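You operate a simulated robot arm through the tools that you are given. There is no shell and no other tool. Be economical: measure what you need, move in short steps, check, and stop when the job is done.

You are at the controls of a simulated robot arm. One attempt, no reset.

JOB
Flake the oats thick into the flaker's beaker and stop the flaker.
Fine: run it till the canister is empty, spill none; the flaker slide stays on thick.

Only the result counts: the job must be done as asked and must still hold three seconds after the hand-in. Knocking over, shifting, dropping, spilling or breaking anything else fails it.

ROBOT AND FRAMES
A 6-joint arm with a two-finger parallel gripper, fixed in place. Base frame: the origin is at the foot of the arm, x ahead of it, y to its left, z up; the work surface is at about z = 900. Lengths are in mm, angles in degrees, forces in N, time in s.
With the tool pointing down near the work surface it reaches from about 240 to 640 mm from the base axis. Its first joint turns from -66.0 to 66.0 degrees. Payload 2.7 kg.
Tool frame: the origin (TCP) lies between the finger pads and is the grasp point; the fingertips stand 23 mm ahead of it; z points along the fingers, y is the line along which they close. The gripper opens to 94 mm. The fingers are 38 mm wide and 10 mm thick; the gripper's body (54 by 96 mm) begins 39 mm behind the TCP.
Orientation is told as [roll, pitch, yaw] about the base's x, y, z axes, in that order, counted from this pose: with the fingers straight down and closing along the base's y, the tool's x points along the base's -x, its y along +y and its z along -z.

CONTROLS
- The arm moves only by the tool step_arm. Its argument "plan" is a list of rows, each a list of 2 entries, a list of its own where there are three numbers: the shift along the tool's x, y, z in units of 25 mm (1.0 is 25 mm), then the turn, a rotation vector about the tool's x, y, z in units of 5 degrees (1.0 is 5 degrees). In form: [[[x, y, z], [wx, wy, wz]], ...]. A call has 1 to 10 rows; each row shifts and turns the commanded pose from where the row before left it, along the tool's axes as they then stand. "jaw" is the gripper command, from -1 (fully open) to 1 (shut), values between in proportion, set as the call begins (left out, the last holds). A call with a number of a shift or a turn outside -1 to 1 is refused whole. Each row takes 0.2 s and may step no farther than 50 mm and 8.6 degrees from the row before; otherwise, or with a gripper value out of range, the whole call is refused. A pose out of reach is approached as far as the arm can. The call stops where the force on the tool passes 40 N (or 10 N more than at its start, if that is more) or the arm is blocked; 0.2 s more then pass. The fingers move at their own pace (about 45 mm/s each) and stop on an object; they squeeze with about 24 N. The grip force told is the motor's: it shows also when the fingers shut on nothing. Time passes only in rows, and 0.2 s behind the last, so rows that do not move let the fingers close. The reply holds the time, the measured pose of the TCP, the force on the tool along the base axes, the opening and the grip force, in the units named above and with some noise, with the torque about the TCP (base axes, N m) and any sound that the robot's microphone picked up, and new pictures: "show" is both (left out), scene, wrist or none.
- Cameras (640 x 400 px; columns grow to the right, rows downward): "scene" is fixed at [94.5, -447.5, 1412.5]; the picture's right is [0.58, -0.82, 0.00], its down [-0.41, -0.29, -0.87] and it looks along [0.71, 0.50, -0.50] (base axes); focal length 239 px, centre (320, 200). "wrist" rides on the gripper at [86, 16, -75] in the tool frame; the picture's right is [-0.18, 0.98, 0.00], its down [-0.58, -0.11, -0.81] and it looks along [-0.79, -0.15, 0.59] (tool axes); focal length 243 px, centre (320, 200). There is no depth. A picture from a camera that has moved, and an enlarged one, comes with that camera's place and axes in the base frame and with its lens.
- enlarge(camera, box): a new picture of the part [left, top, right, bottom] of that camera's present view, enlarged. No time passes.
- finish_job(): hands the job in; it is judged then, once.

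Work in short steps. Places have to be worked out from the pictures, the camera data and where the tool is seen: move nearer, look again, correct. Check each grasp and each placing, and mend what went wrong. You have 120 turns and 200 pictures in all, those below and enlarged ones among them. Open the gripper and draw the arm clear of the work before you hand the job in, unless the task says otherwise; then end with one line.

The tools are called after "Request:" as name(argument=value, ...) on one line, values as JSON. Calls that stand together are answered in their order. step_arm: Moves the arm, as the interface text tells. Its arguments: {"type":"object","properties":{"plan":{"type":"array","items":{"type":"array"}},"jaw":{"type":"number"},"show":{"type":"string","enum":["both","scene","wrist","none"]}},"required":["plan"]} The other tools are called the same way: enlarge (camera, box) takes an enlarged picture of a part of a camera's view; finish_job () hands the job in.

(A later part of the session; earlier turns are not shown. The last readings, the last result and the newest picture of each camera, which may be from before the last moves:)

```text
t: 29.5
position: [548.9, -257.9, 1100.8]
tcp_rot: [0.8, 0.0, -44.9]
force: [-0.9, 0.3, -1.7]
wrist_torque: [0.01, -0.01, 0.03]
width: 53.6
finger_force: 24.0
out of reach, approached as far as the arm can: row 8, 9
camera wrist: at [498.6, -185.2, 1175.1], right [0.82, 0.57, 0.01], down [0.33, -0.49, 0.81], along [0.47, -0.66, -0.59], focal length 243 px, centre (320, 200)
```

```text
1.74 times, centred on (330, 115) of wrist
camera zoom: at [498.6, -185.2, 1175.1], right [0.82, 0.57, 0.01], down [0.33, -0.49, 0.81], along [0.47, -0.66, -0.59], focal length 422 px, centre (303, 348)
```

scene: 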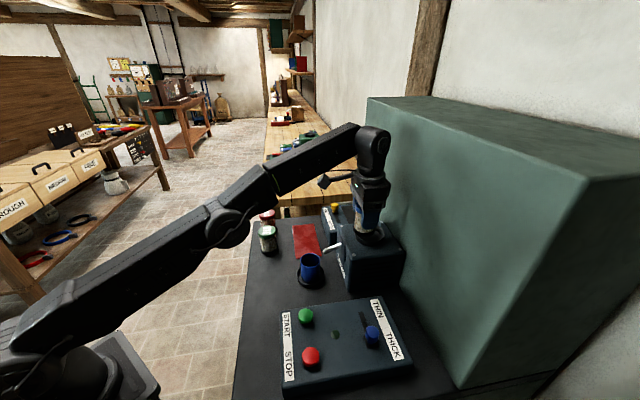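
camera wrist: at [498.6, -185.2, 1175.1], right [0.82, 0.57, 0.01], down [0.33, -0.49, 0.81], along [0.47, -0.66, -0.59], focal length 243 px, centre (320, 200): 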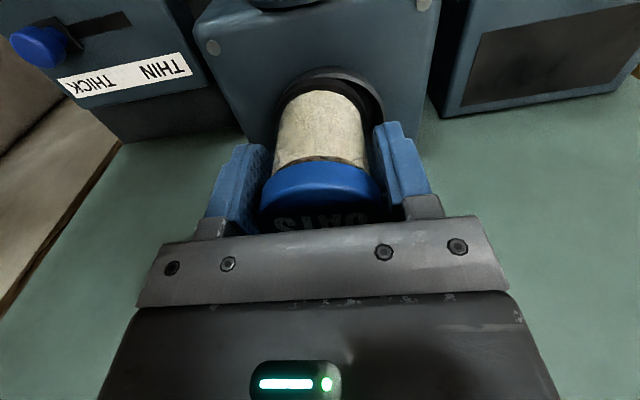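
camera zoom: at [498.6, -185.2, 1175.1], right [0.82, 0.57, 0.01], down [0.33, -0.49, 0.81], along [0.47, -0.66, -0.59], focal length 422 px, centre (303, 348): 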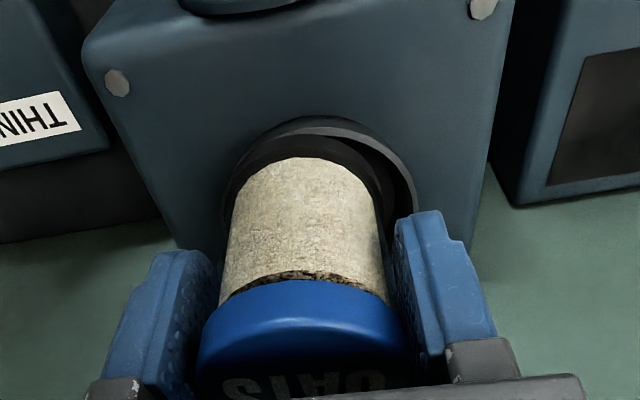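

At this height the vertical tool runs out of reach about 25–30 mm short of the ring centre. I lean the fingers outward about 8° (about the closing axis) to gain reach, then move on.

Request:
step_arm(plan=[[[0, 0, 0], [0, -0.8, 0]], [[0, 0, 0], [0, -0.8, 0]], [[-0.43, 0.12, 0.06], [0, 0, 0]], [[-0.43, 0.12, 0.06], [0, 0, 0]], [[0, 0, 0], [0, 0, 0]]])

Request:
enlarge(camera="scene", box=[310, 150, 430, 300])

Request:
enlarge(camera="wrist", box=[180, 0, 480, 230])

```text
t: 30.7
position: [570.0, -268.7, 1099.7]
tcp_rot: [0.9, -8.0, -44.8]
force: [0.1, 0.8, -2.4]
wrist_torque: [-0.02, 0.0, 0.01]
width: 53.6
finger_force: 24.1
camera wrist: at [511.9, -189.3, 1162.6], right [0.82, 0.57, 0.04], down [0.24, -0.41, 0.88], along [0.52, -0.71, -0.48], focal length 243 px, centre (320, 200)
```

scene: 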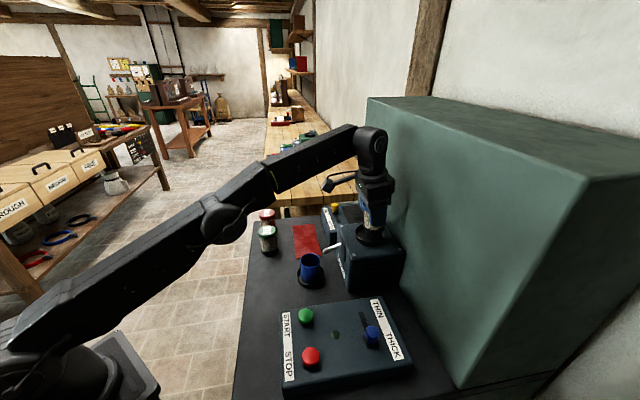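
wrist: 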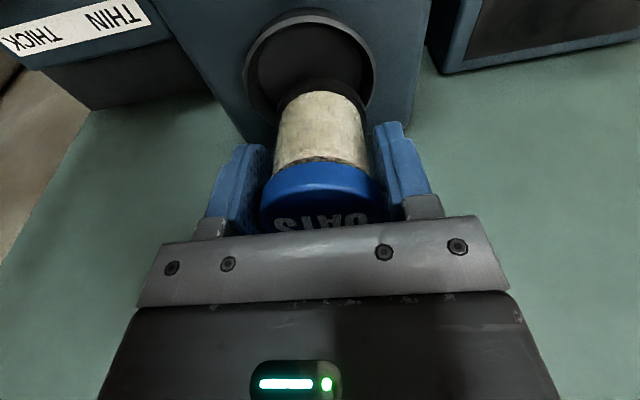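

```text
2.67 times, centred on (370, 225) of scene
camera zoom: at [94.5, -447.5, 1412.5], right [0.58, -0.82, 0.0], down [-0.41, -0.29, -0.87], along [0.71, 0.5, -0.5], focal length 636 px, centre (187, 133)
```

zoom: 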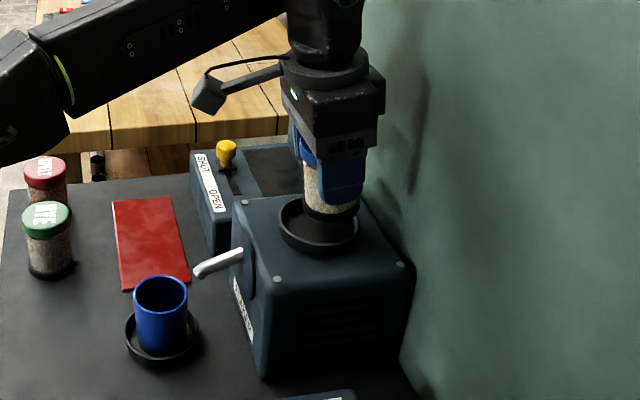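

```text
1.74 times, centred on (330, 115) of wrist
camera zoom: at [511.9, -189.3, 1162.6], right [0.82, 0.57, 0.04], down [0.24, -0.41, 0.88], along [0.52, -0.71, -0.48], focal length 422 px, centre (303, 348)
```

zoom: 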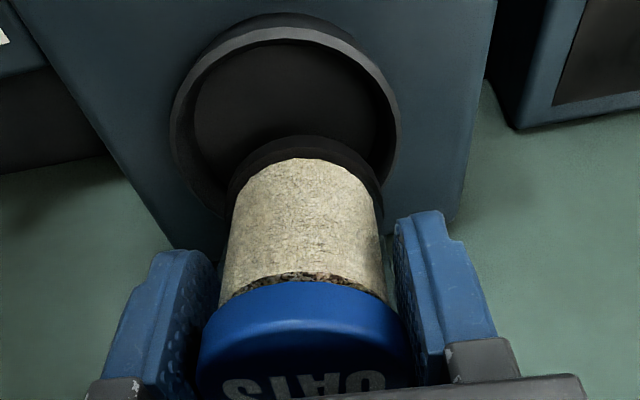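

Reach is fine with the lean; the foot is almost over the ring, about 4 mm off along the closing axis. I correct that and lower 20 mm.

Request:
step_arm(plan=[[[0.05, -0.16, 0.4], [0, 0, 0]], [[0.06, 0, 0.4], [0, 0, 0]], [[0, 0, 0], [0, 0, 0]]], show="none")

Request:
enlarge(camera="scene", box=[340, 190, 410, 260])

Request:
enlarge(camera="wrist", box=[180, 0, 480, 230])

```text
t: 31.5
position: [567.0, -270.1, 1081.8]
tcp_rot: [1.0, -8.4, -44.7]
force: [0.5, 5.1, 18.1]
wrist_torque: [-0.5, 0.13, 0.0]
width: 53.5
finger_force: 23.7
```

```text
5.71 times, centred on (375, 225) of scene
camera zoom: at [94.2, -447.2, 1412.6], right [0.58, -0.82, 0.0], down [-0.41, -0.29, -0.87], along [0.71, 0.5, -0.5], focal length 1363 px, centre (6, 57)
```

zoom: 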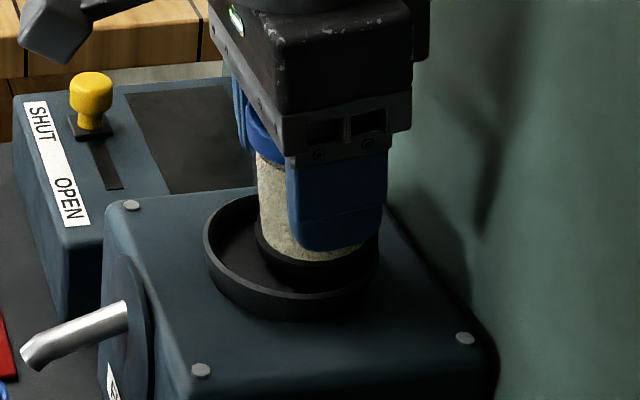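

```text
1.74 times, centred on (330, 115) of wrist
camera zoom: at [509.4, -191.9, 1144.0], right [0.82, 0.57, 0.04], down [0.24, -0.41, 0.88], along [0.52, -0.71, -0.47], focal length 422 px, centre (303, 348)
```

zoom: 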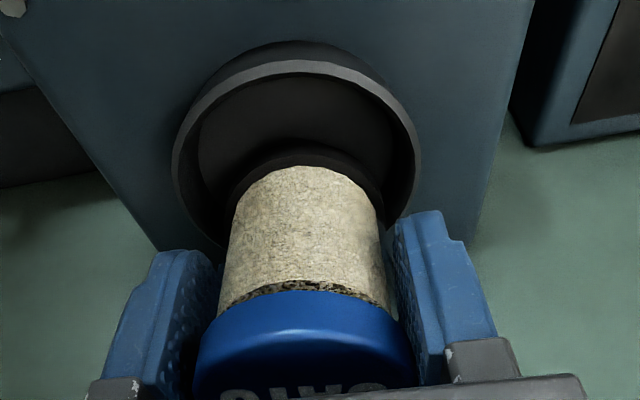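

The foot landed on the far rim: in the views it is about 10 mm too far toward the cabinet. I lift 6 mm, draw back 10 mm and 3 mm sideways, and look.

Request:
step_arm(plan=[[[-0.03, 0, -0.28], [0, 0, 0]], [[0.4, -0.12, -0.056], [0, 0, 0]], [[0, 0, 0], [0, 0, 0]]], show="none")

Request:
enlarge(camera="scene", box=[340, 190, 410, 260])

Request:
enlarge(camera="wrist", box=[180, 0, 480, 230])

```text
t: 32.3
position: [556.1, -267.2, 1085.3]
tcp_rot: [0.8, -8.0, -45.0]
force: [0.9, 0.6, -2.7]
wrist_torque: [0.0, 0.03, -0.03]
width: 53.5
finger_force: 24.2
```

```text
5.71 times, centred on (375, 225) of scene
camera zoom: at [94.5, -447.5, 1412.5], right [0.58, -0.82, 0.0], down [-0.41, -0.29, -0.87], along [0.71, 0.5, -0.5], focal length 1363 px, centre (6, 57)
```

zoom: 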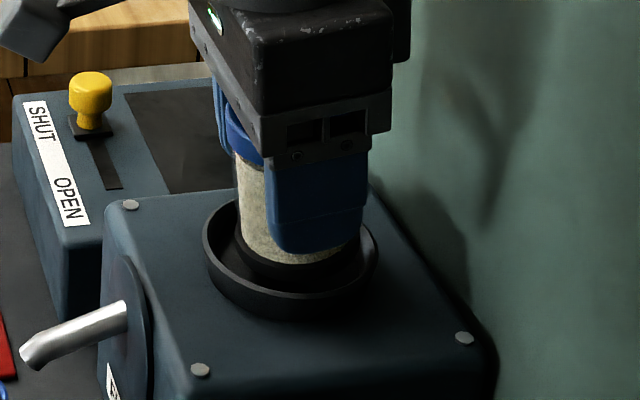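

```text
1.74 times, centred on (330, 115) of wrist
camera zoom: at [499.5, -187.7, 1147.8], right [0.82, 0.57, 0.04], down [0.24, -0.41, 0.88], along [0.52, -0.71, -0.48], focal length 422 px, centre (303, 348)
```

zoom: 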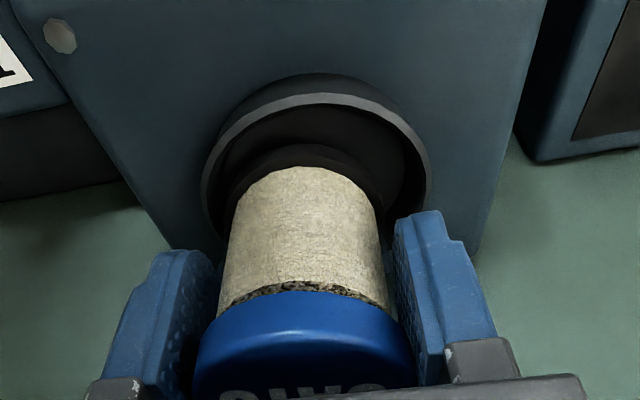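

Now centred toward the cabinet, but 4–5 mm too far the other way along the closing axis. I correct and lower gently.

Request:
step_arm(plan=[[[0, 0.18, 0], [0, 0, 0]], [[0.022, 0, 0.16], [0, 0, 0]], [[0.022, 0, 0.16], [0, 0, 0]], [[0.022, 0, 0.16], [0, 0, 0]], [[0, 0, 0], [0, 0, 0]]], show="none")

Request:
enlarge(camera="scene", box=[340, 190, 410, 260])

Request:
enlarge(camera="wrist", box=[180, 0, 480, 230])

```text
t: 33.5
position: [559.7, -262.5, 1076.8]
tcp_rot: [1.0, -8.4, -45.0]
force: [-1.5, 1.4, 7.1]
wrist_torque: [0.15, 0.21, -0.01]
width: 53.5
finger_force: 23.9
```

```text
5.71 times, centred on (375, 225) of scene
camera zoom: at [94.3, -447.4, 1412.5], right [0.58, -0.82, 0.0], down [-0.41, -0.29, -0.87], along [0.71, 0.5, -0.5], focal length 1363 px, centre (6, 57)
```

zoom: 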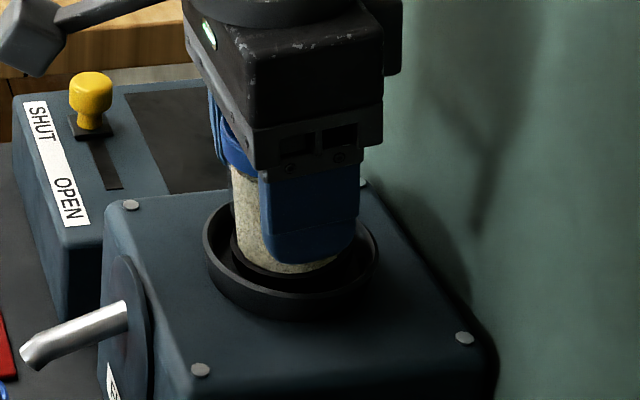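

```text
1.74 times, centred on (330, 115) of wrist
camera zoom: at [502.8, -184.1, 1138.3], right [0.82, 0.57, 0.04], down [0.24, -0.41, 0.88], along [0.52, -0.71, -0.47], focal length 422 px, centre (303, 348)
```

zoom: 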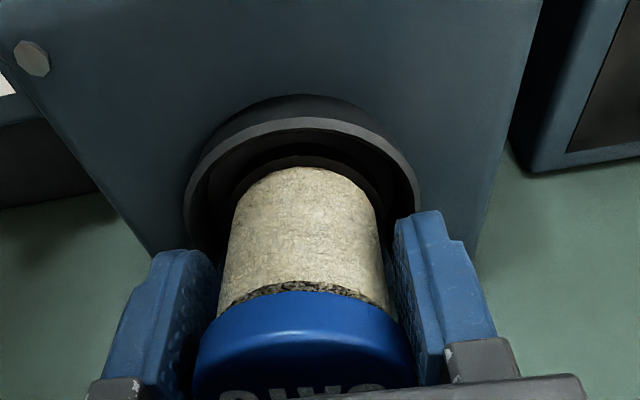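

The near edge of the foot rests on the ring's floor, well inside the rim. I partly right the canister about that edge before letting go.

Request:
step_arm(plan=[[[-0.08, 0, 0.04], [0, 0.4, 0]], [[-0.08, 0, 0.04], [0, 0.4, 0]], [[-0.08, 0, 0.04], [0, 0.4, 0]], [[0, 0, 0], [0, 0, 0]]], show="wrist")

Request:
enlarge(camera="scene", box=[340, 190, 410, 260])

```text
t: 34.5
position: [560.8, -265.2, 1073.6]
tcp_rot: [0.9, -2.3, -44.8]
force: [5.1, -2.1, 18.0]
wrist_torque: [0.11, 0.08, -0.06]
width: 53.0
finger_force: 23.1
out of reach, approached as far as the arm can: row 3
camera wrist: at [508.7, -191.6, 1144.7], right [0.82, 0.57, 0.02], down [0.3, -0.47, 0.83], along [0.48, -0.67, -0.56], focal length 243 px, centre (320, 200)
```

wrist: 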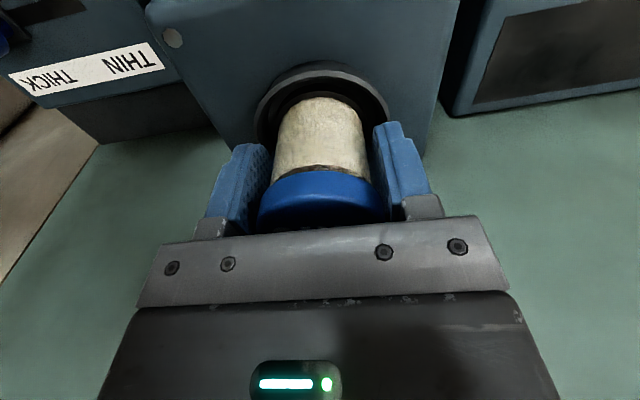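

```text
5.71 times, centred on (375, 225) of scene
camera zoom: at [94.3, -447.4, 1412.5], right [0.58, -0.82, 0.0], down [-0.41, -0.29, -0.87], along [0.71, 0.5, -0.5], focal length 1363 px, centre (6, 57)
```

zoom: 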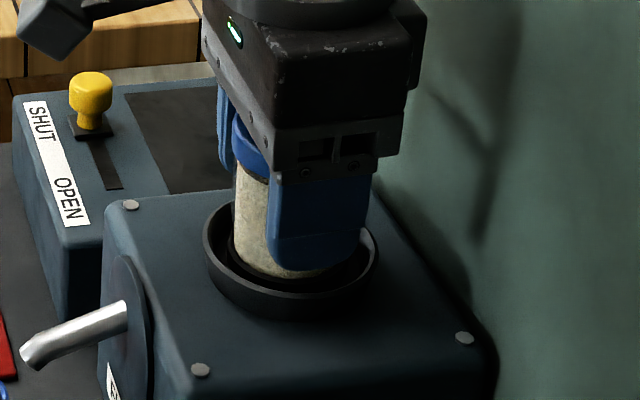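

The canister stands nearly flat in the ring. I release and draw back and up.

Request:
step_arm(plan=[[[0, 0, 0], [0, 0, 0]], [[0, 0, 0], [0, 0, 0]], [[0, 0, -0.4], [0, 0, 0]], [[0.4, 0, -0.8], [0, 0, 0]], [[0.8, 0, -0.8], [0, 0, 0]], [[0.8, 0, -0.8], [0, 0, 0]], [[0.8, 0, -0.4], [0, 0, 0]], [[0, 0, 0], [0, 0, 0]]], jaw=-0.7)

Request:
enlarge(camera="scene", box=[320, 180, 420, 280])

Request:
enlarge(camera="wrist", box=[220, 0, 480, 220])

```text
t: 36.3
position: [509.9, -215.0, 1148.9]
tcp_rot: [1.0, -2.1, -44.8]
force: [0.6, -0.9, -0.4]
wrist_torque: [-0.05, 0.04, 0.02]
width: 80.1
finger_force: 0.1
camera wrist: at [456.7, -141.0, 1220.9], right [0.82, 0.57, 0.02], down [0.31, -0.47, 0.83], along [0.48, -0.67, -0.56], focal length 243 px, centre (320, 200)
```

scene: 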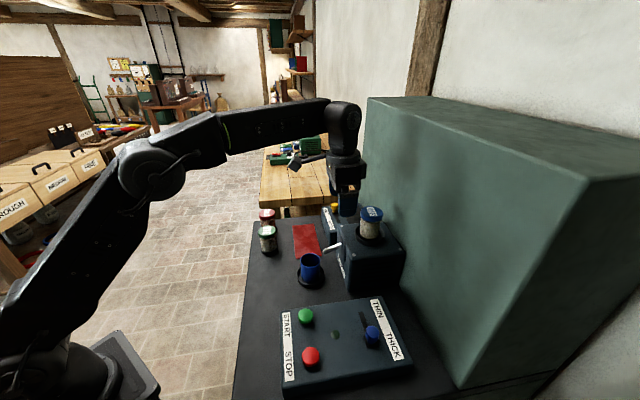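
wrist: 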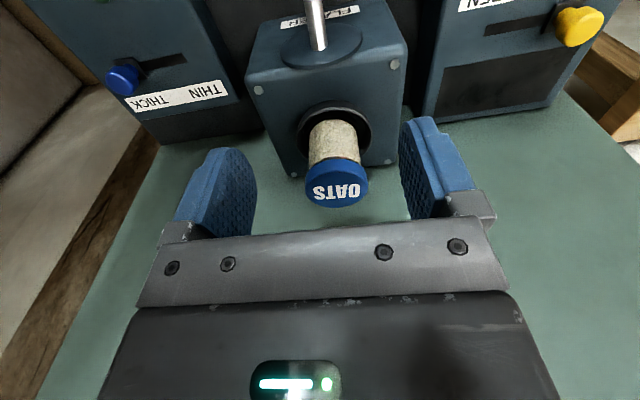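

```text
4.00 times, centred on (370, 230) of scene
camera zoom: at [94.5, -447.5, 1412.5], right [0.58, -0.82, 0.0], down [-0.41, -0.29, -0.87], along [0.71, 0.5, -0.5], focal length 954 px, centre (120, 80)
```

zoom: 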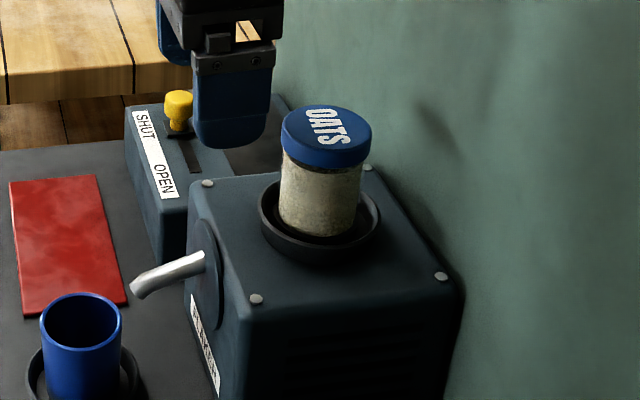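

```text
1.82 times, centred on (350, 110) of wrist
camera zoom: at [456.7, -141.0, 1220.9], right [0.82, 0.57, 0.02], down [0.31, -0.47, 0.83], along [0.48, -0.67, -0.56], focal length 441 px, centre (266, 364)
```

zoom: 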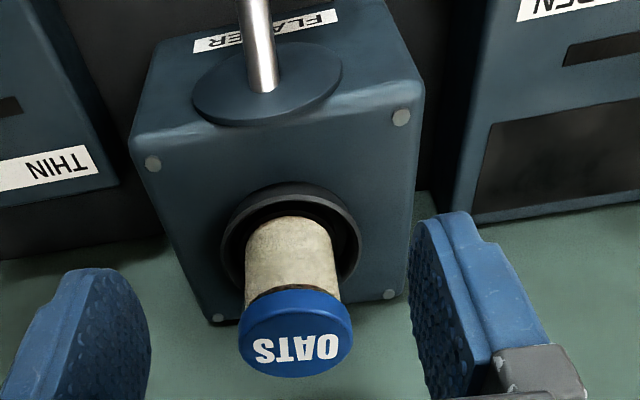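

The oats canister stands upright in the ring. Next, START: I close the jaws and hover over the green button at about (333,-243).

Request:
step_arm(plan=[[[0.7, -0.97, 0], [0, 0.42, 0]], [[0.7, -0.97, 0.4], [0, 0, 0]], [[0.7, -0.97, 0.6], [0, 0, 0]], [[0.7, -0.97, 0.7], [0, 0, 0]], [[0.7, -0.97, 0.7], [0, 0, 0]], [[0.7, -0.97, 0.8], [0, 0, 0]], [[0, 0, 0], [0, 0, 0]]], jaw=1)

```text
t: 37.9
position: [332.7, -242.9, 1066.1]
tcp_rot: [0.9, 0.0, -44.8]
force: [-0.8, -0.9, -0.1]
wrist_torque: [-0.01, -0.01, -0.03]
width: 0.0
finger_force: 23.8
camera wrist: at [282.5, -171.4, 1141.1], right [0.82, 0.57, 0.01], down [0.33, -0.49, 0.8], along [0.46, -0.66, -0.59], focal length 243 px, centre (320, 200)
```

scene: 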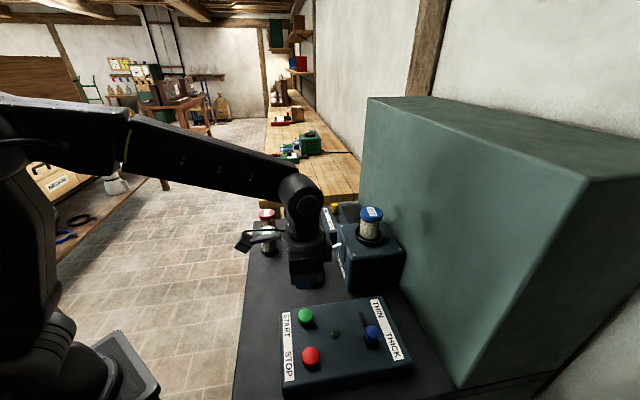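
wrist: 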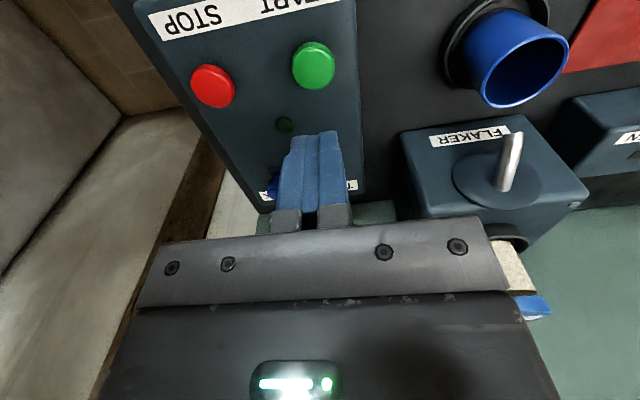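

Request:
step_arm(plan=[[[0.2, -0.14, 1], [0, 0, 0]], [[0, 0, 1], [0, 0, 0]], [[0, 0, 1], [0, 0, 0]], [[0, 0, 0.2], [0, 0, 0]], [[0, 0, 0.16], [0, 0, 0]], [[0, 0, 0], [0, 0, 0]]])

Request:
enlarge(camera="scene", box=[270, 240, 430, 390])

```text
t: 39.3
position: [327.4, -241.0, 981.5]
tcp_rot: [0.9, 0.0, -44.8]
force: [0.6, -0.6, 1.2]
wrist_torque: [0.01, 0.01, -0.01]
width: 0.0
finger_force: 24.4
camera wrist: at [277.2, -169.9, 1057.0], right [0.82, 0.57, 0.01], down [0.33, -0.49, 0.8], along [0.46, -0.66, -0.59], focal length 243 px, centre (320, 200)
```

scene: 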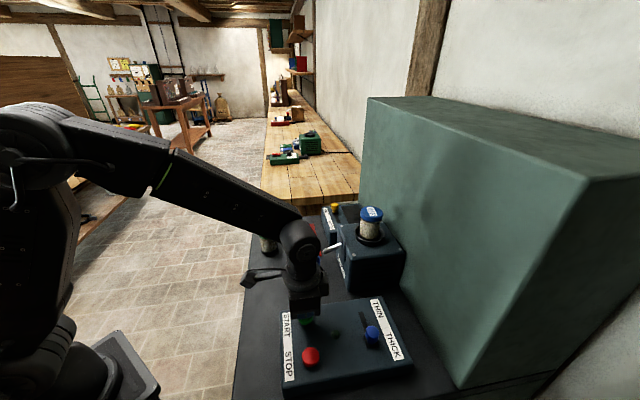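
wrist: 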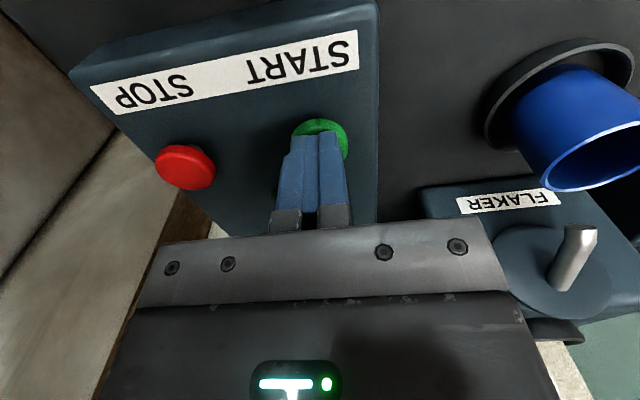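

```text
2.67 times, centred on (350, 315) of scene
camera zoom: at [94.5, -447.5, 1412.5], right [0.58, -0.82, 0.0], down [-0.41, -0.29, -0.87], along [0.71, 0.5, -0.5], focal length 636 px, centre (240, -107)
```

zoom: 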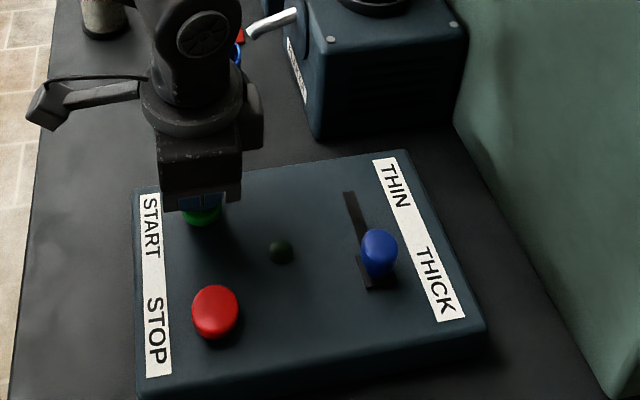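

Request:
step_arm(plan=[[[0, 0, 0.12], [0, 0, 0]], [[0, 0, 0.12], [0, 0, 0]], [[0, 0, 0.12], [0, 0, 0]], [[0, 0, 0], [0, 0, 0]]], show="none")

Request:
enlarge(camera="scene", box=[270, 190, 430, 390])

```text
t: 40.3
position: [326.3, -242.1, 974.4]
tcp_rot: [0.9, -0.2, -44.9]
force: [-11.8, 3.7, 35.3]
wrist_torque: [-0.02, 0.18, -0.07]
width: 0.0
finger_force: 23.7
heard: click
```

```text
2.00 times, centred on (350, 290) of scene
camera zoom: at [93.8, -447.2, 1412.7], right [0.58, -0.82, 0.0], down [-0.41, -0.29, -0.87], along [0.71, 0.5, -0.5], focal length 477 px, centre (260, 20)
```

zoom: 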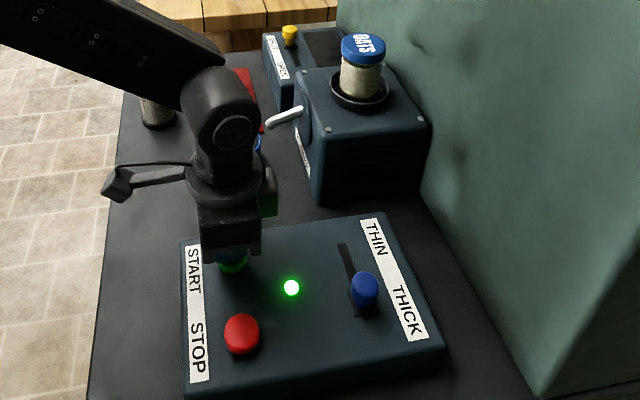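

Click and the lamp is lit. I rise and hover over STOP while watching the run.

Request:
step_arm(plan=[[[0, 0, -0.7], [0, 0, 0]], [[0, 0, -0.7], [0, 0, 0]], [[0, -1, -0.2], [0, 0, 0]], [[0, -1, 0], [0, 0, 0]], [[0, -1, 0], [0, 0, 0]], [[0, -0.22, 0], [0, 0, 0]], [[0, 0, 0], [0, 0, 0]]])

Request:
enlarge(camera="scene", box=[280, 180, 420, 300])

```text
t: 41.9
position: [269.6, -298.2, 1011.8]
tcp_rot: [0.8, 0.1, -44.8]
force: [0.4, -0.5, 0.4]
wrist_torque: [0.02, 0.03, 0.04]
width: 0.3
finger_force: 23.7
camera wrist: at [220.0, -226.9, 1086.8], right [0.82, 0.57, 0.01], down [0.33, -0.5, 0.8], along [0.46, -0.66, -0.59], focal length 243 px, centre (320, 200)
```

scene: 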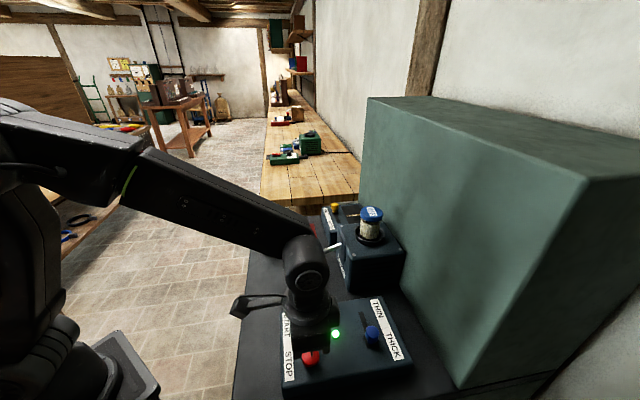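
wrist: 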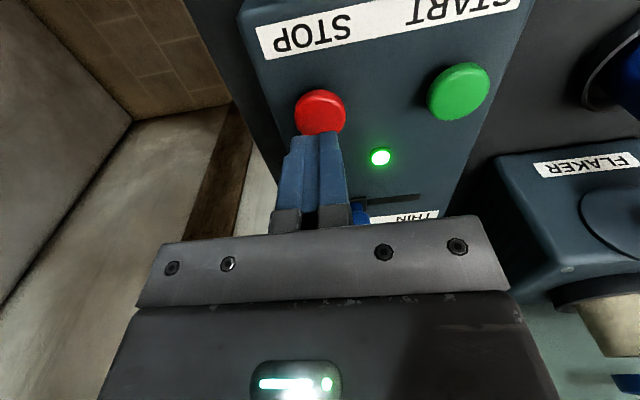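

```text
3.33 times, centred on (350, 240) of scene
camera zoom: at [94.5, -447.5, 1412.5], right [0.58, -0.82, 0.0], down [-0.41, -0.29, -0.87], along [0.71, 0.5, -0.5], focal length 795 px, centre (220, 67)
```

zoom: 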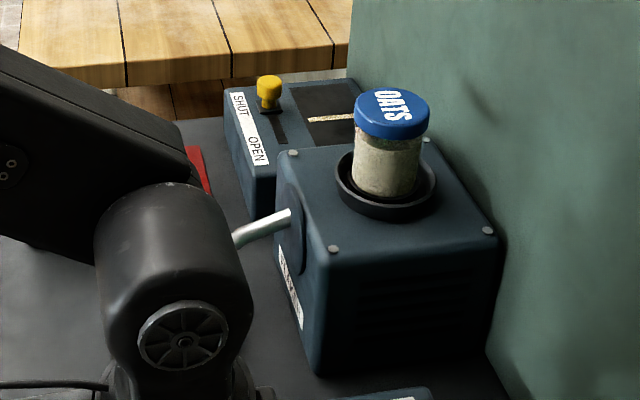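

The oats drop in the canister. A pale bar has appeared on the SHUT/OPEN box; I look at it.

Request:
enlarge(camera="scene", box=[325, 195, 385, 240])

Request:
step_arm(plan=[[[0, 0, 0], [0, 0, 0]]], show="scene")

Request:
enlarge(camera="scene", box=[325, 195, 385, 240])

```text
8.89 times, centred on (355, 218) of scene
camera zoom: at [94.5, -447.5, 1412.5], right [0.58, -0.82, 0.0], down [-0.41, -0.29, -0.87], along [0.71, 0.5, -0.5], focal length 2121 px, centre (9, 44)
```

zoom: 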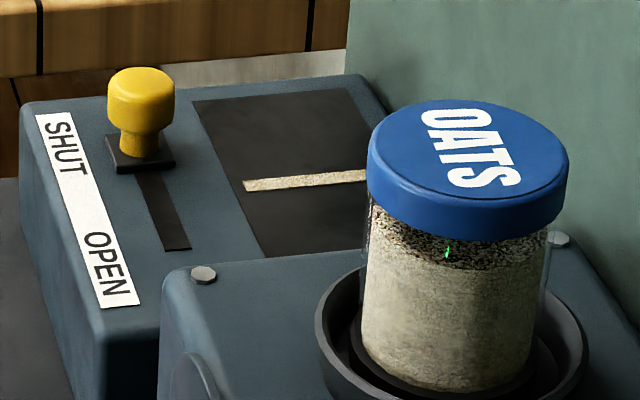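

```text
t: 42.3
position: [270.2, -299.0, 1012.4]
tcp_rot: [0.8, 0.1, -44.8]
force: [0.3, 0.6, 0.5]
wrist_torque: [0.03, 0.0, -0.01]
width: 0.0
finger_force: 23.8
```

scene: 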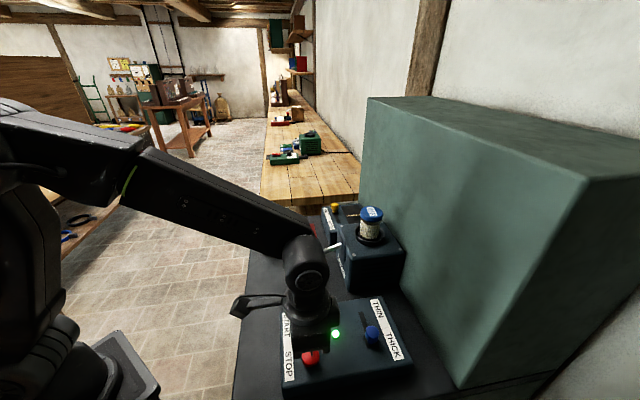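

```text
8.89 times, centred on (355, 218) of scene
camera zoom: at [94.5, -447.5, 1412.5], right [0.58, -0.82, 0.0], down [-0.41, -0.29, -0.87], along [0.71, 0.5, -0.5], focal length 2121 px, centre (9, 44)
```

zoom: 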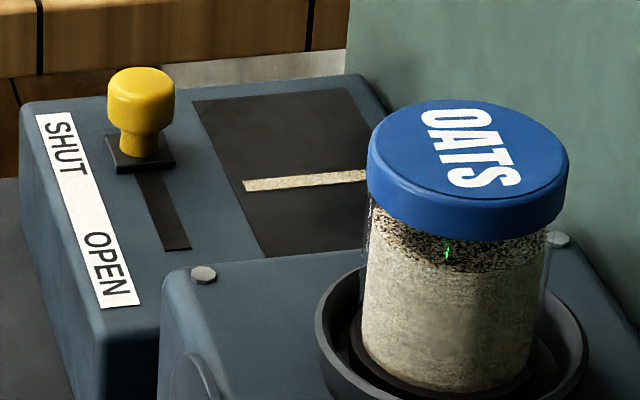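

Request:
step_arm(plan=[[[0, 0, 0], [0, 0, 0]], [[0, 0, 0], [0, 0, 0]], [[0, 0, 0], [0, 0, 0]]], show="none")

Request:
enlarge(camera="scene", box=[325, 195, 385, 240])

Request:
enlarge(camera="scene", box=[230, 210, 360, 400])

```text
t: 43.1
position: [269.6, -299.8, 1011.6]
tcp_rot: [0.8, -0.1, -44.8]
force: [0.2, 0.0, 1.3]
wrist_torque: [0.03, 0.03, -0.02]
width: 0.0
finger_force: 24.1
```

```text
8.89 times, centred on (355, 218) of scene
camera zoom: at [94.5, -447.5, 1412.5], right [0.58, -0.82, 0.0], down [-0.41, -0.29, -0.87], along [0.71, 0.5, -0.5], focal length 2121 px, centre (9, 44)
```

zoom: 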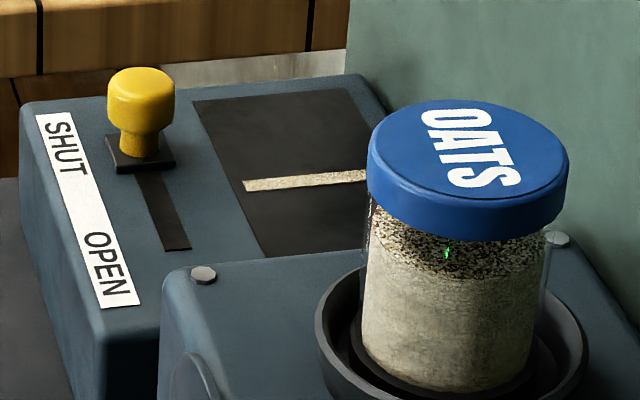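

```text
2.11 times, centred on (295, 305) of scene
camera zoom: at [94.5, -447.5, 1412.5], right [0.58, -0.82, 0.0], down [-0.41, -0.29, -0.87], along [0.71, 0.5, -0.5], focal length 502 px, centre (373, -21)
```

zoom: 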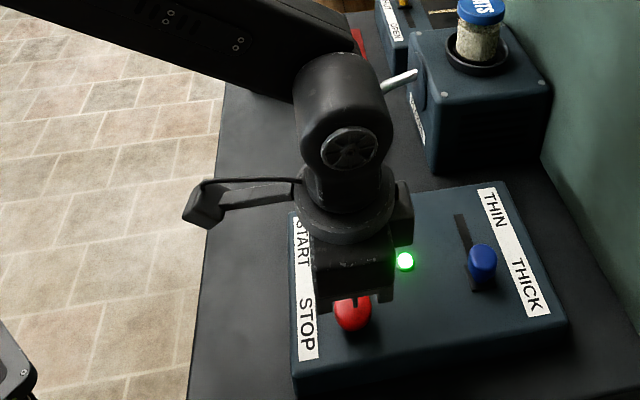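

The bar isn't growing. I shift 50 mm sideways for a wrist look at the beaker while the oats run.

Request:
step_arm(plan=[[[0.5, 1, -0.5], [0, 0, 0]], [[0.5, 1, -0.5], [0, 0, 0]], [[0.5, 1, -0.5], [0, 0, 0]]])

Request:
enlarge(camera="scene", box=[325, 195, 385, 240])

Request:
enlarge(camera="wrist", box=[400, 0, 640, 240])

```text
t: 43.9
position: [295.8, -220.1, 1052.5]
tcp_rot: [0.7, 0.0, -44.8]
force: [0.1, 0.2, -0.4]
wrist_torque: [0.0, -0.01, 0.01]
width: 0.0
finger_force: 23.6
camera wrist: at [245.7, -147.6, 1125.8], right [0.82, 0.57, 0.01], down [0.33, -0.5, 0.8], along [0.46, -0.66, -0.59], focal length 243 px, centre (320, 200)
```

scene: 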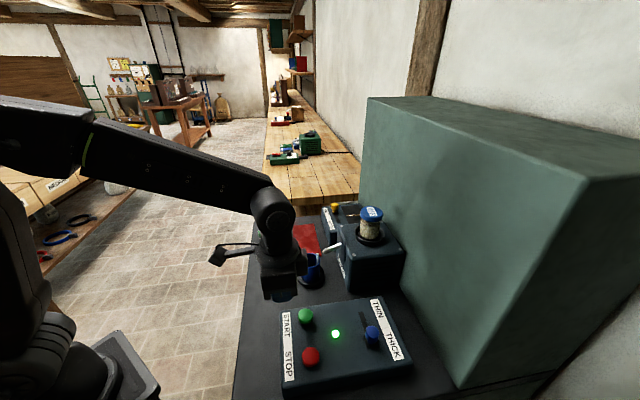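
wrist: 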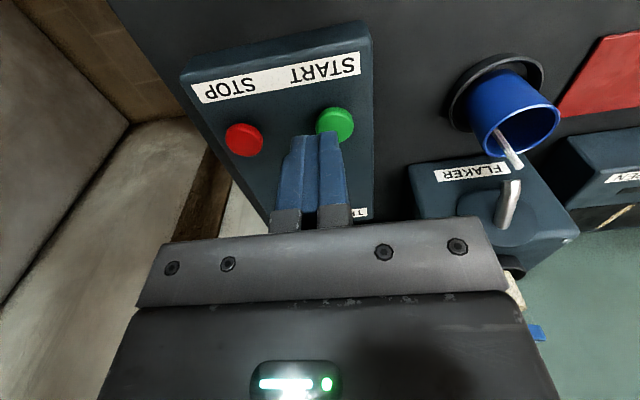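

```text
8.89 times, centred on (355, 218) of scene
camera zoom: at [94.5, -447.5, 1412.5], right [0.58, -0.82, 0.0], down [-0.41, -0.29, -0.87], along [0.71, 0.5, -0.5], focal length 2121 px, centre (9, 44)
```

zoom: 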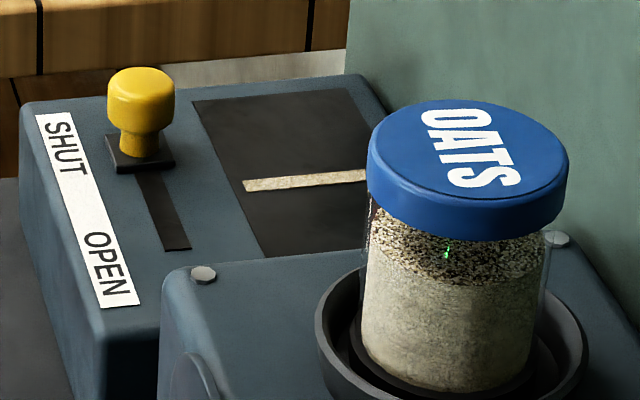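

```text
1.67 times, centred on (520, 120) of wrist
camera zoom: at [245.7, -147.6, 1125.8], right [0.82, 0.57, 0.01], down [0.33, -0.5, 0.8], along [0.46, -0.66, -0.59], focal length 404 px, centre (-13, 333)
```

zoom: 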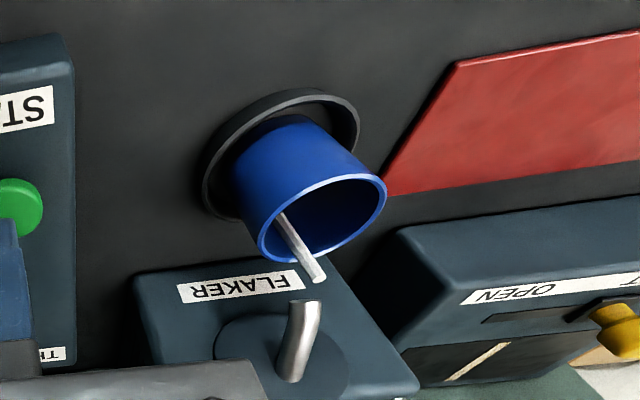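

The stream falls well inside the beaker. I zoom on the pale strip from the wrist side and keep time running.

Request:
enlarge(camera="wrist", box=[540, 140, 640, 240])

Request:
step_arm(plan=[[[0, 0, 0], [0, 0, 0]], [[0, 0, 0], [0, 0, 0]], [[0, 0, 0], [0, 0, 0]], [[0, 0, 0], [0, 0, 0]]], show="none")

Request:
enlarge(camera="scene", box=[325, 195, 385, 240])

Request:
enlarge(camera="wrist", box=[400, 0, 640, 240])

```text
4.00 times, centred on (590, 190) of wrist
camera zoom: at [245.7, -147.6, 1125.8], right [0.82, 0.57, 0.01], down [0.33, -0.5, 0.8], along [0.46, -0.66, -0.59], focal length 970 px, centre (-760, 240)
```

zoom: 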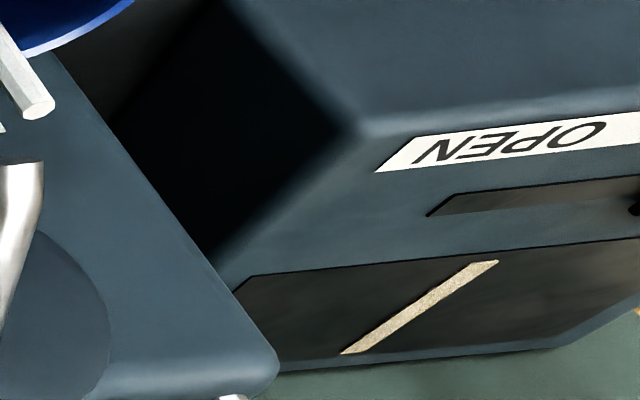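

```text
t: 44.9
position: [294.9, -220.1, 1050.6]
tcp_rot: [0.7, 0.0, -44.8]
force: [-0.9, 0.1, -0.2]
wrist_torque: [0.03, -0.01, 0.01]
width: 0.0
finger_force: 23.7
```

```text
8.89 times, centred on (355, 218) of scene
camera zoom: at [94.5, -447.5, 1412.5], right [0.58, -0.82, 0.0], down [-0.41, -0.29, -0.87], along [0.71, 0.5, -0.5], focal length 2121 px, centre (9, 44)
```

zoom: 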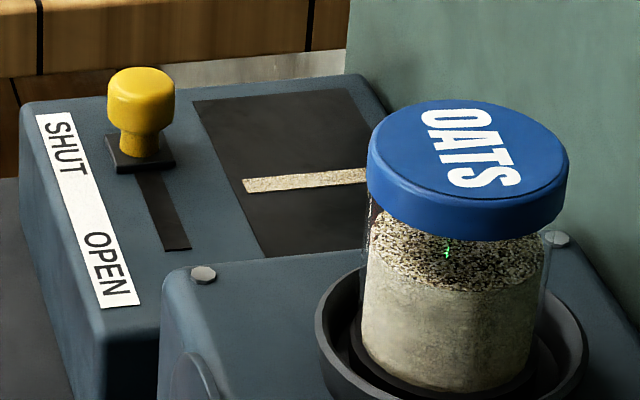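

```text
1.67 times, centred on (520, 120) of wrist
camera zoom: at [245.7, -147.9, 1125.7], right [0.82, 0.57, 0.01], down [0.33, -0.5, 0.8], along [0.46, -0.66, -0.59], focal length 404 px, centre (-13, 333)
```

zoom: 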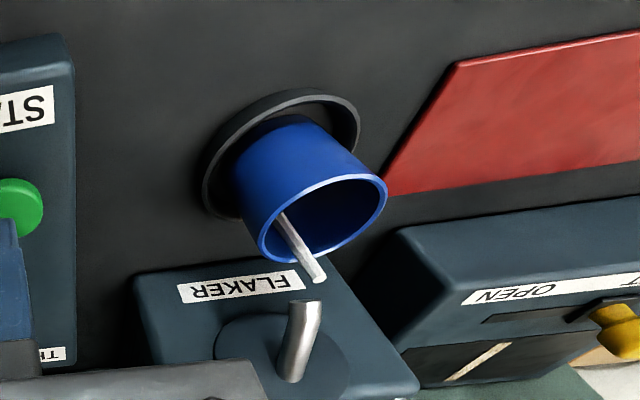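

Flow is fine; the strip is only a thin trace. I return to hover over STOP and keep watching the canister.

Request:
step_arm(plan=[[[-0.5, -1, 0.5], [0, 0, 0]], [[-0.5, -1, 0.5], [0, 0, 0]], [[-0.5, -1, 0.5], [0, 0, 0]], [[0, 0, 0.5], [0, 0, 0]], [[0, 0, 0.5], [0, 0, 0]], [[0, 0, 0], [0, 0, 0]], [[0, 0, 0], [0, 0, 0]], [[0, 0, 0], [0, 0, 0]]], show="wrist")

Request:
enlarge(camera="scene", box=[325, 195, 385, 240])

```text
t: 46.7
position: [271.0, -299.0, 986.5]
tcp_rot: [0.9, 0.0, -44.8]
force: [-0.6, -0.5, 0.2]
wrist_torque: [0.05, 0.04, 0.03]
width: 0.2
finger_force: 24.4
camera wrist: at [220.8, -226.6, 1061.9], right [0.82, 0.57, 0.01], down [0.33, -0.5, 0.8], along [0.46, -0.66, -0.59], focal length 243 px, centre (320, 200)
```

wrist: 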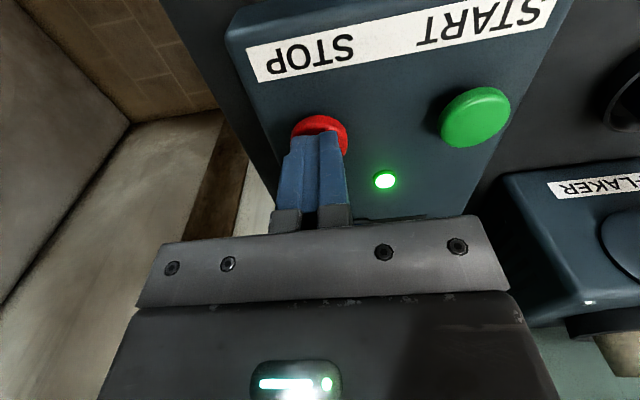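

```text
8.89 times, centred on (355, 218) of scene
camera zoom: at [94.5, -447.5, 1412.5], right [0.58, -0.82, 0.0], down [-0.41, -0.29, -0.87], along [0.71, 0.5, -0.5], focal length 2121 px, centre (9, 44)
```

zoom: 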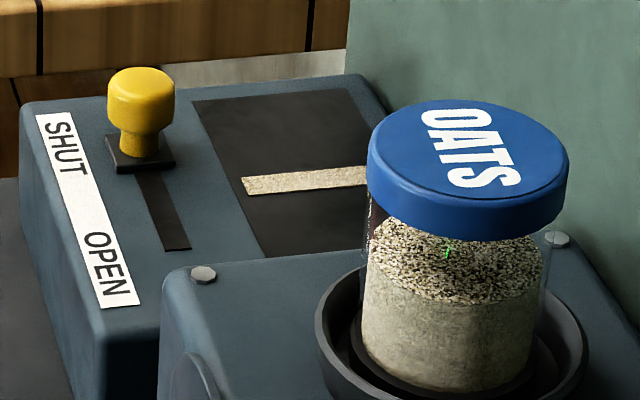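

About 11 s more by the level's rate. I wait and watch both canister and strip.

Request:
step_arm(plan=[[[0, 0, 0], [0, 0, 0]], [[0, 0, 0], [0, 0, 0]], [[0, 0, 0], [0, 0, 0]], [[0, 0, 0], [0, 0, 0]], [[0, 0, 0], [0, 0, 0]], [[0, 0, 0], [0, 0, 0]], [[0, 0, 0], [0, 0, 0]], [[0, 0, 0], [0, 0, 0]]], show="none")

Request:
enlarge(camera="scene", box=[325, 195, 385, 240])

```text
t: 48.5
position: [271.0, -298.0, 988.3]
tcp_rot: [0.8, 0.0, -44.8]
force: [0.0, 0.5, 0.0]
wrist_torque: [-0.01, 0.0, -0.01]
width: 0.0
finger_force: 24.4
```

```text
8.89 times, centred on (355, 218) of scene
camera zoom: at [94.5, -447.5, 1412.5], right [0.58, -0.82, 0.0], down [-0.41, -0.29, -0.87], along [0.71, 0.5, -0.5], focal length 2121 px, centre (9, 44)
```

zoom: 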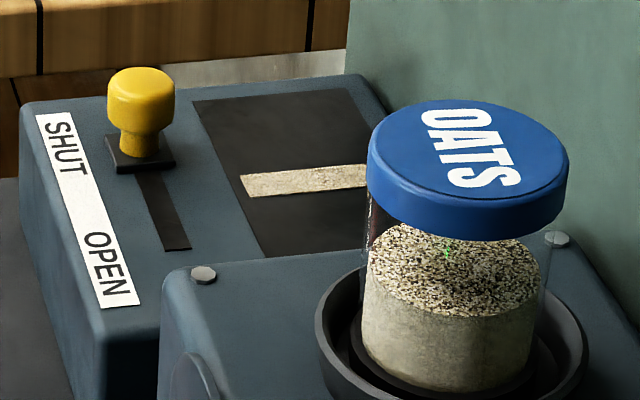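

The strip is widening. I keep watching in shorter waits, ready to press STOP.

Request:
step_arm(plan=[[[0, 0, 0.16], [0, 0, 0]], [[0, 0, 0], [0, 0, 0]], [[0, 0, 0], [0, 0, 0]], [[0, 0, 0], [0, 0, 0]], [[0, 0, 0], [0, 0, 0]]], show="none")

Request:
enlarge(camera="scene", box=[325, 195, 385, 240])

```text
t: 49.7
position: [270.1, -298.8, 983.8]
tcp_rot: [0.7, -0.1, -44.9]
force: [-0.7, -0.8, 0.4]
wrist_torque: [-0.03, -0.01, -0.02]
width: 0.0
finger_force: 23.8
```

```text
8.89 times, centred on (355, 218) of scene
camera zoom: at [94.5, -447.5, 1412.5], right [0.58, -0.82, 0.0], down [-0.41, -0.29, -0.87], along [0.71, 0.5, -0.5], focal length 2121 px, centre (9, 44)
```

zoom: 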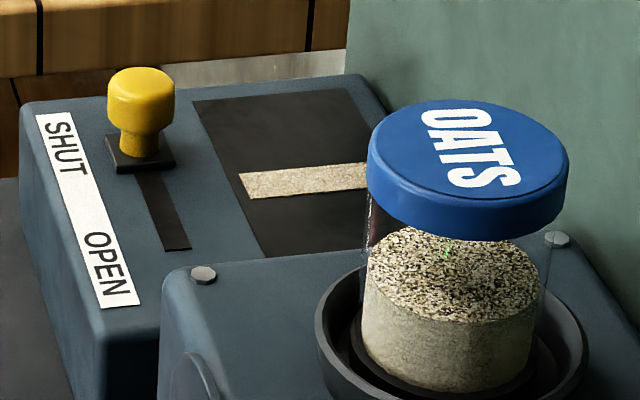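

Request:
step_arm(plan=[[[0, 0, 0], [0, 0, 0]], [[0, 0, 0], [0, 0, 0]], [[0, 0, 0], [0, 0, 0]], [[0, 0, 0], [0, 0, 0]], [[0, 0, 0], [0, 0, 0]], [[0, 0, 0], [0, 0, 0]], [[0, 0, 0], [0, 0, 0]], [[0, 0, 0], [0, 0, 0]]], show="none")

Request:
enlarge(camera="scene", box=[325, 195, 385, 240])

```text
t: 51.5
position: [270.3, -297.9, 982.5]
tcp_rot: [0.8, 0.1, -44.7]
force: [0.3, -0.1, 0.5]
wrist_torque: [-0.02, 0.02, -0.01]
width: 0.0
finger_force: 23.8
```

```text
8.89 times, centred on (355, 218) of scene
camera zoom: at [94.5, -447.5, 1412.5], right [0.58, -0.82, 0.0], down [-0.41, -0.29, -0.87], along [0.71, 0.5, -0.5], focal length 2121 px, centre (9, 44)
```

zoom: 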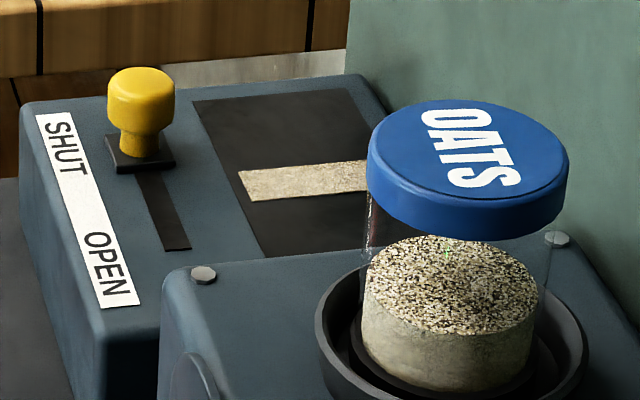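

Request:
step_arm(plan=[[[0, 0, 0], [0, 0, 0]], [[0, 0, 0], [0, 0, 0]], [[0, 0, 0], [0, 0, 0]], [[0, 0, 0], [0, 0, 0]], [[0, 0, 0], [0, 0, 0]], [[0, 0, 0], [0, 0, 0]], [[0, 0, 0], [0, 0, 0]], [[0, 0, 0], [0, 0, 0]]], show="none")

Request:
enlarge(camera="scene", box=[325, 195, 385, 240])

```text
t: 53.3
position: [270.8, -297.8, 982.2]
tcp_rot: [0.8, 0.1, -44.9]
force: [-0.3, -0.6, 0.5]
wrist_torque: [-0.04, -0.02, -0.03]
width: 0.1
finger_force: 23.5
```

```text
8.89 times, centred on (355, 218) of scene
camera zoom: at [94.5, -447.5, 1412.5], right [0.58, -0.82, 0.0], down [-0.41, -0.29, -0.87], along [0.71, 0.5, -0.5], focal length 2121 px, centre (9, 44)
```

zoom: 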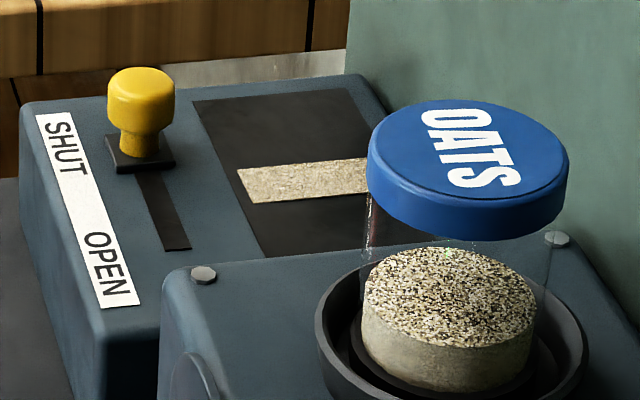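

Request:
step_arm(plan=[[[0, 0, 0], [0, 0, 0]], [[0, 0, 0], [0, 0, 0]], [[0, 0, 0], [0, 0, 0]], [[0, 0, 0], [0, 0, 0]], [[0, 0, 0], [0, 0, 0]], [[0, 0, 0], [0, 0, 0]], [[0, 0, 0], [0, 0, 0]], [[0, 0, 0], [0, 0, 0]]], show="scene")

Request:
enlarge(camera="scene", box=[325, 195, 385, 240])

```text
t: 55.1
position: [269.9, -298.9, 983.5]
tcp_rot: [0.8, 0.0, -44.8]
force: [0.1, 0.0, 0.1]
wrist_torque: [0.03, -0.02, 0.0]
width: 0.1
finger_force: 23.8
```

scene: 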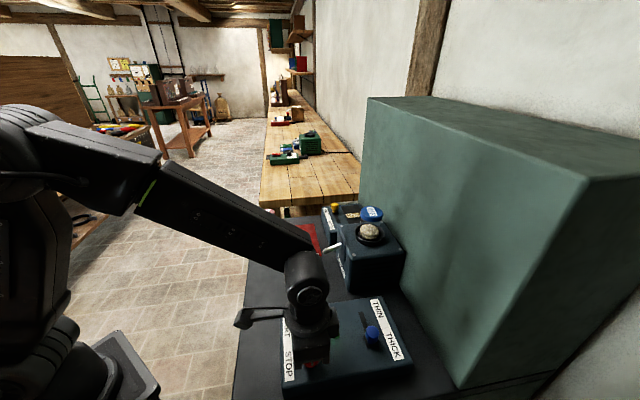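

```text
8.89 times, centred on (355, 218) of scene
camera zoom: at [94.5, -447.5, 1412.5], right [0.58, -0.82, 0.0], down [-0.41, -0.29, -0.87], along [0.71, 0.5, -0.5], focal length 2121 px, centre (9, 44)
```

zoom: 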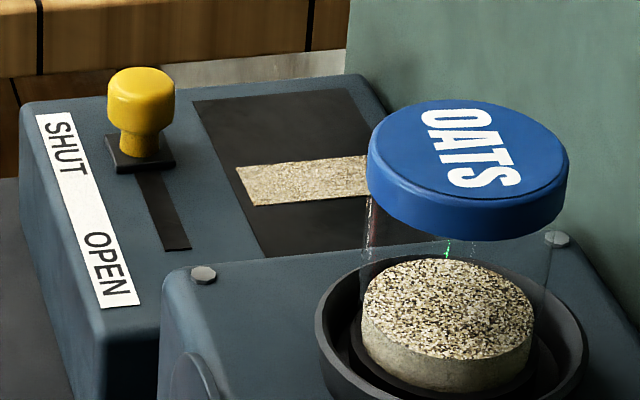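

Request:
step_arm(plan=[[[0, 0, 0], [0, 0, 0]], [[0, 0, 0], [0, 0, 0]], [[0, 0, 0], [0, 0, 0]], [[0, 0, 0], [0, 0, 0]], [[0, 0, 0], [0, 0, 0]], [[0, 0, 0], [0, 0, 0]], [[0, 0, 0], [0, 0, 0]], [[0, 0, 0], [0, 0, 0]], [[0, 0, 0], [0, 0, 0]], [[0, 0, 0], [0, 0, 0]]], show="none")

Request:
enlarge(camera="scene", box=[325, 195, 385, 240])

```text
t: 57.3
position: [271.6, -297.2, 983.6]
tcp_rot: [0.7, 0.0, -44.8]
force: [-1.2, -0.3, 0.3]
wrist_torque: [-0.01, 0.04, 0.01]
width: 0.0
finger_force: 23.8
```

```text
8.89 times, centred on (355, 218) of scene
camera zoom: at [94.5, -447.5, 1412.5], right [0.58, -0.82, 0.0], down [-0.41, -0.29, -0.87], along [0.71, 0.5, -0.5], focal length 2121 px, centre (9, 44)
```

zoom: 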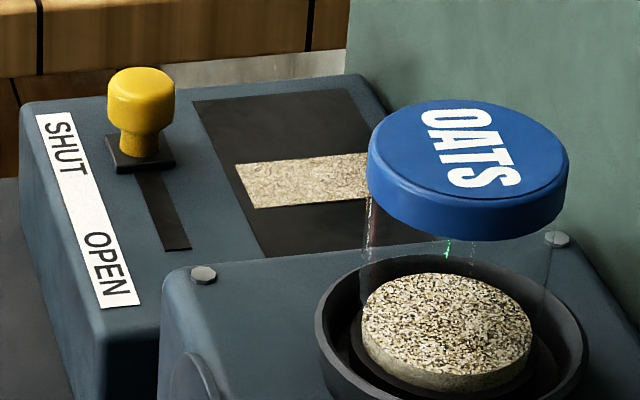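

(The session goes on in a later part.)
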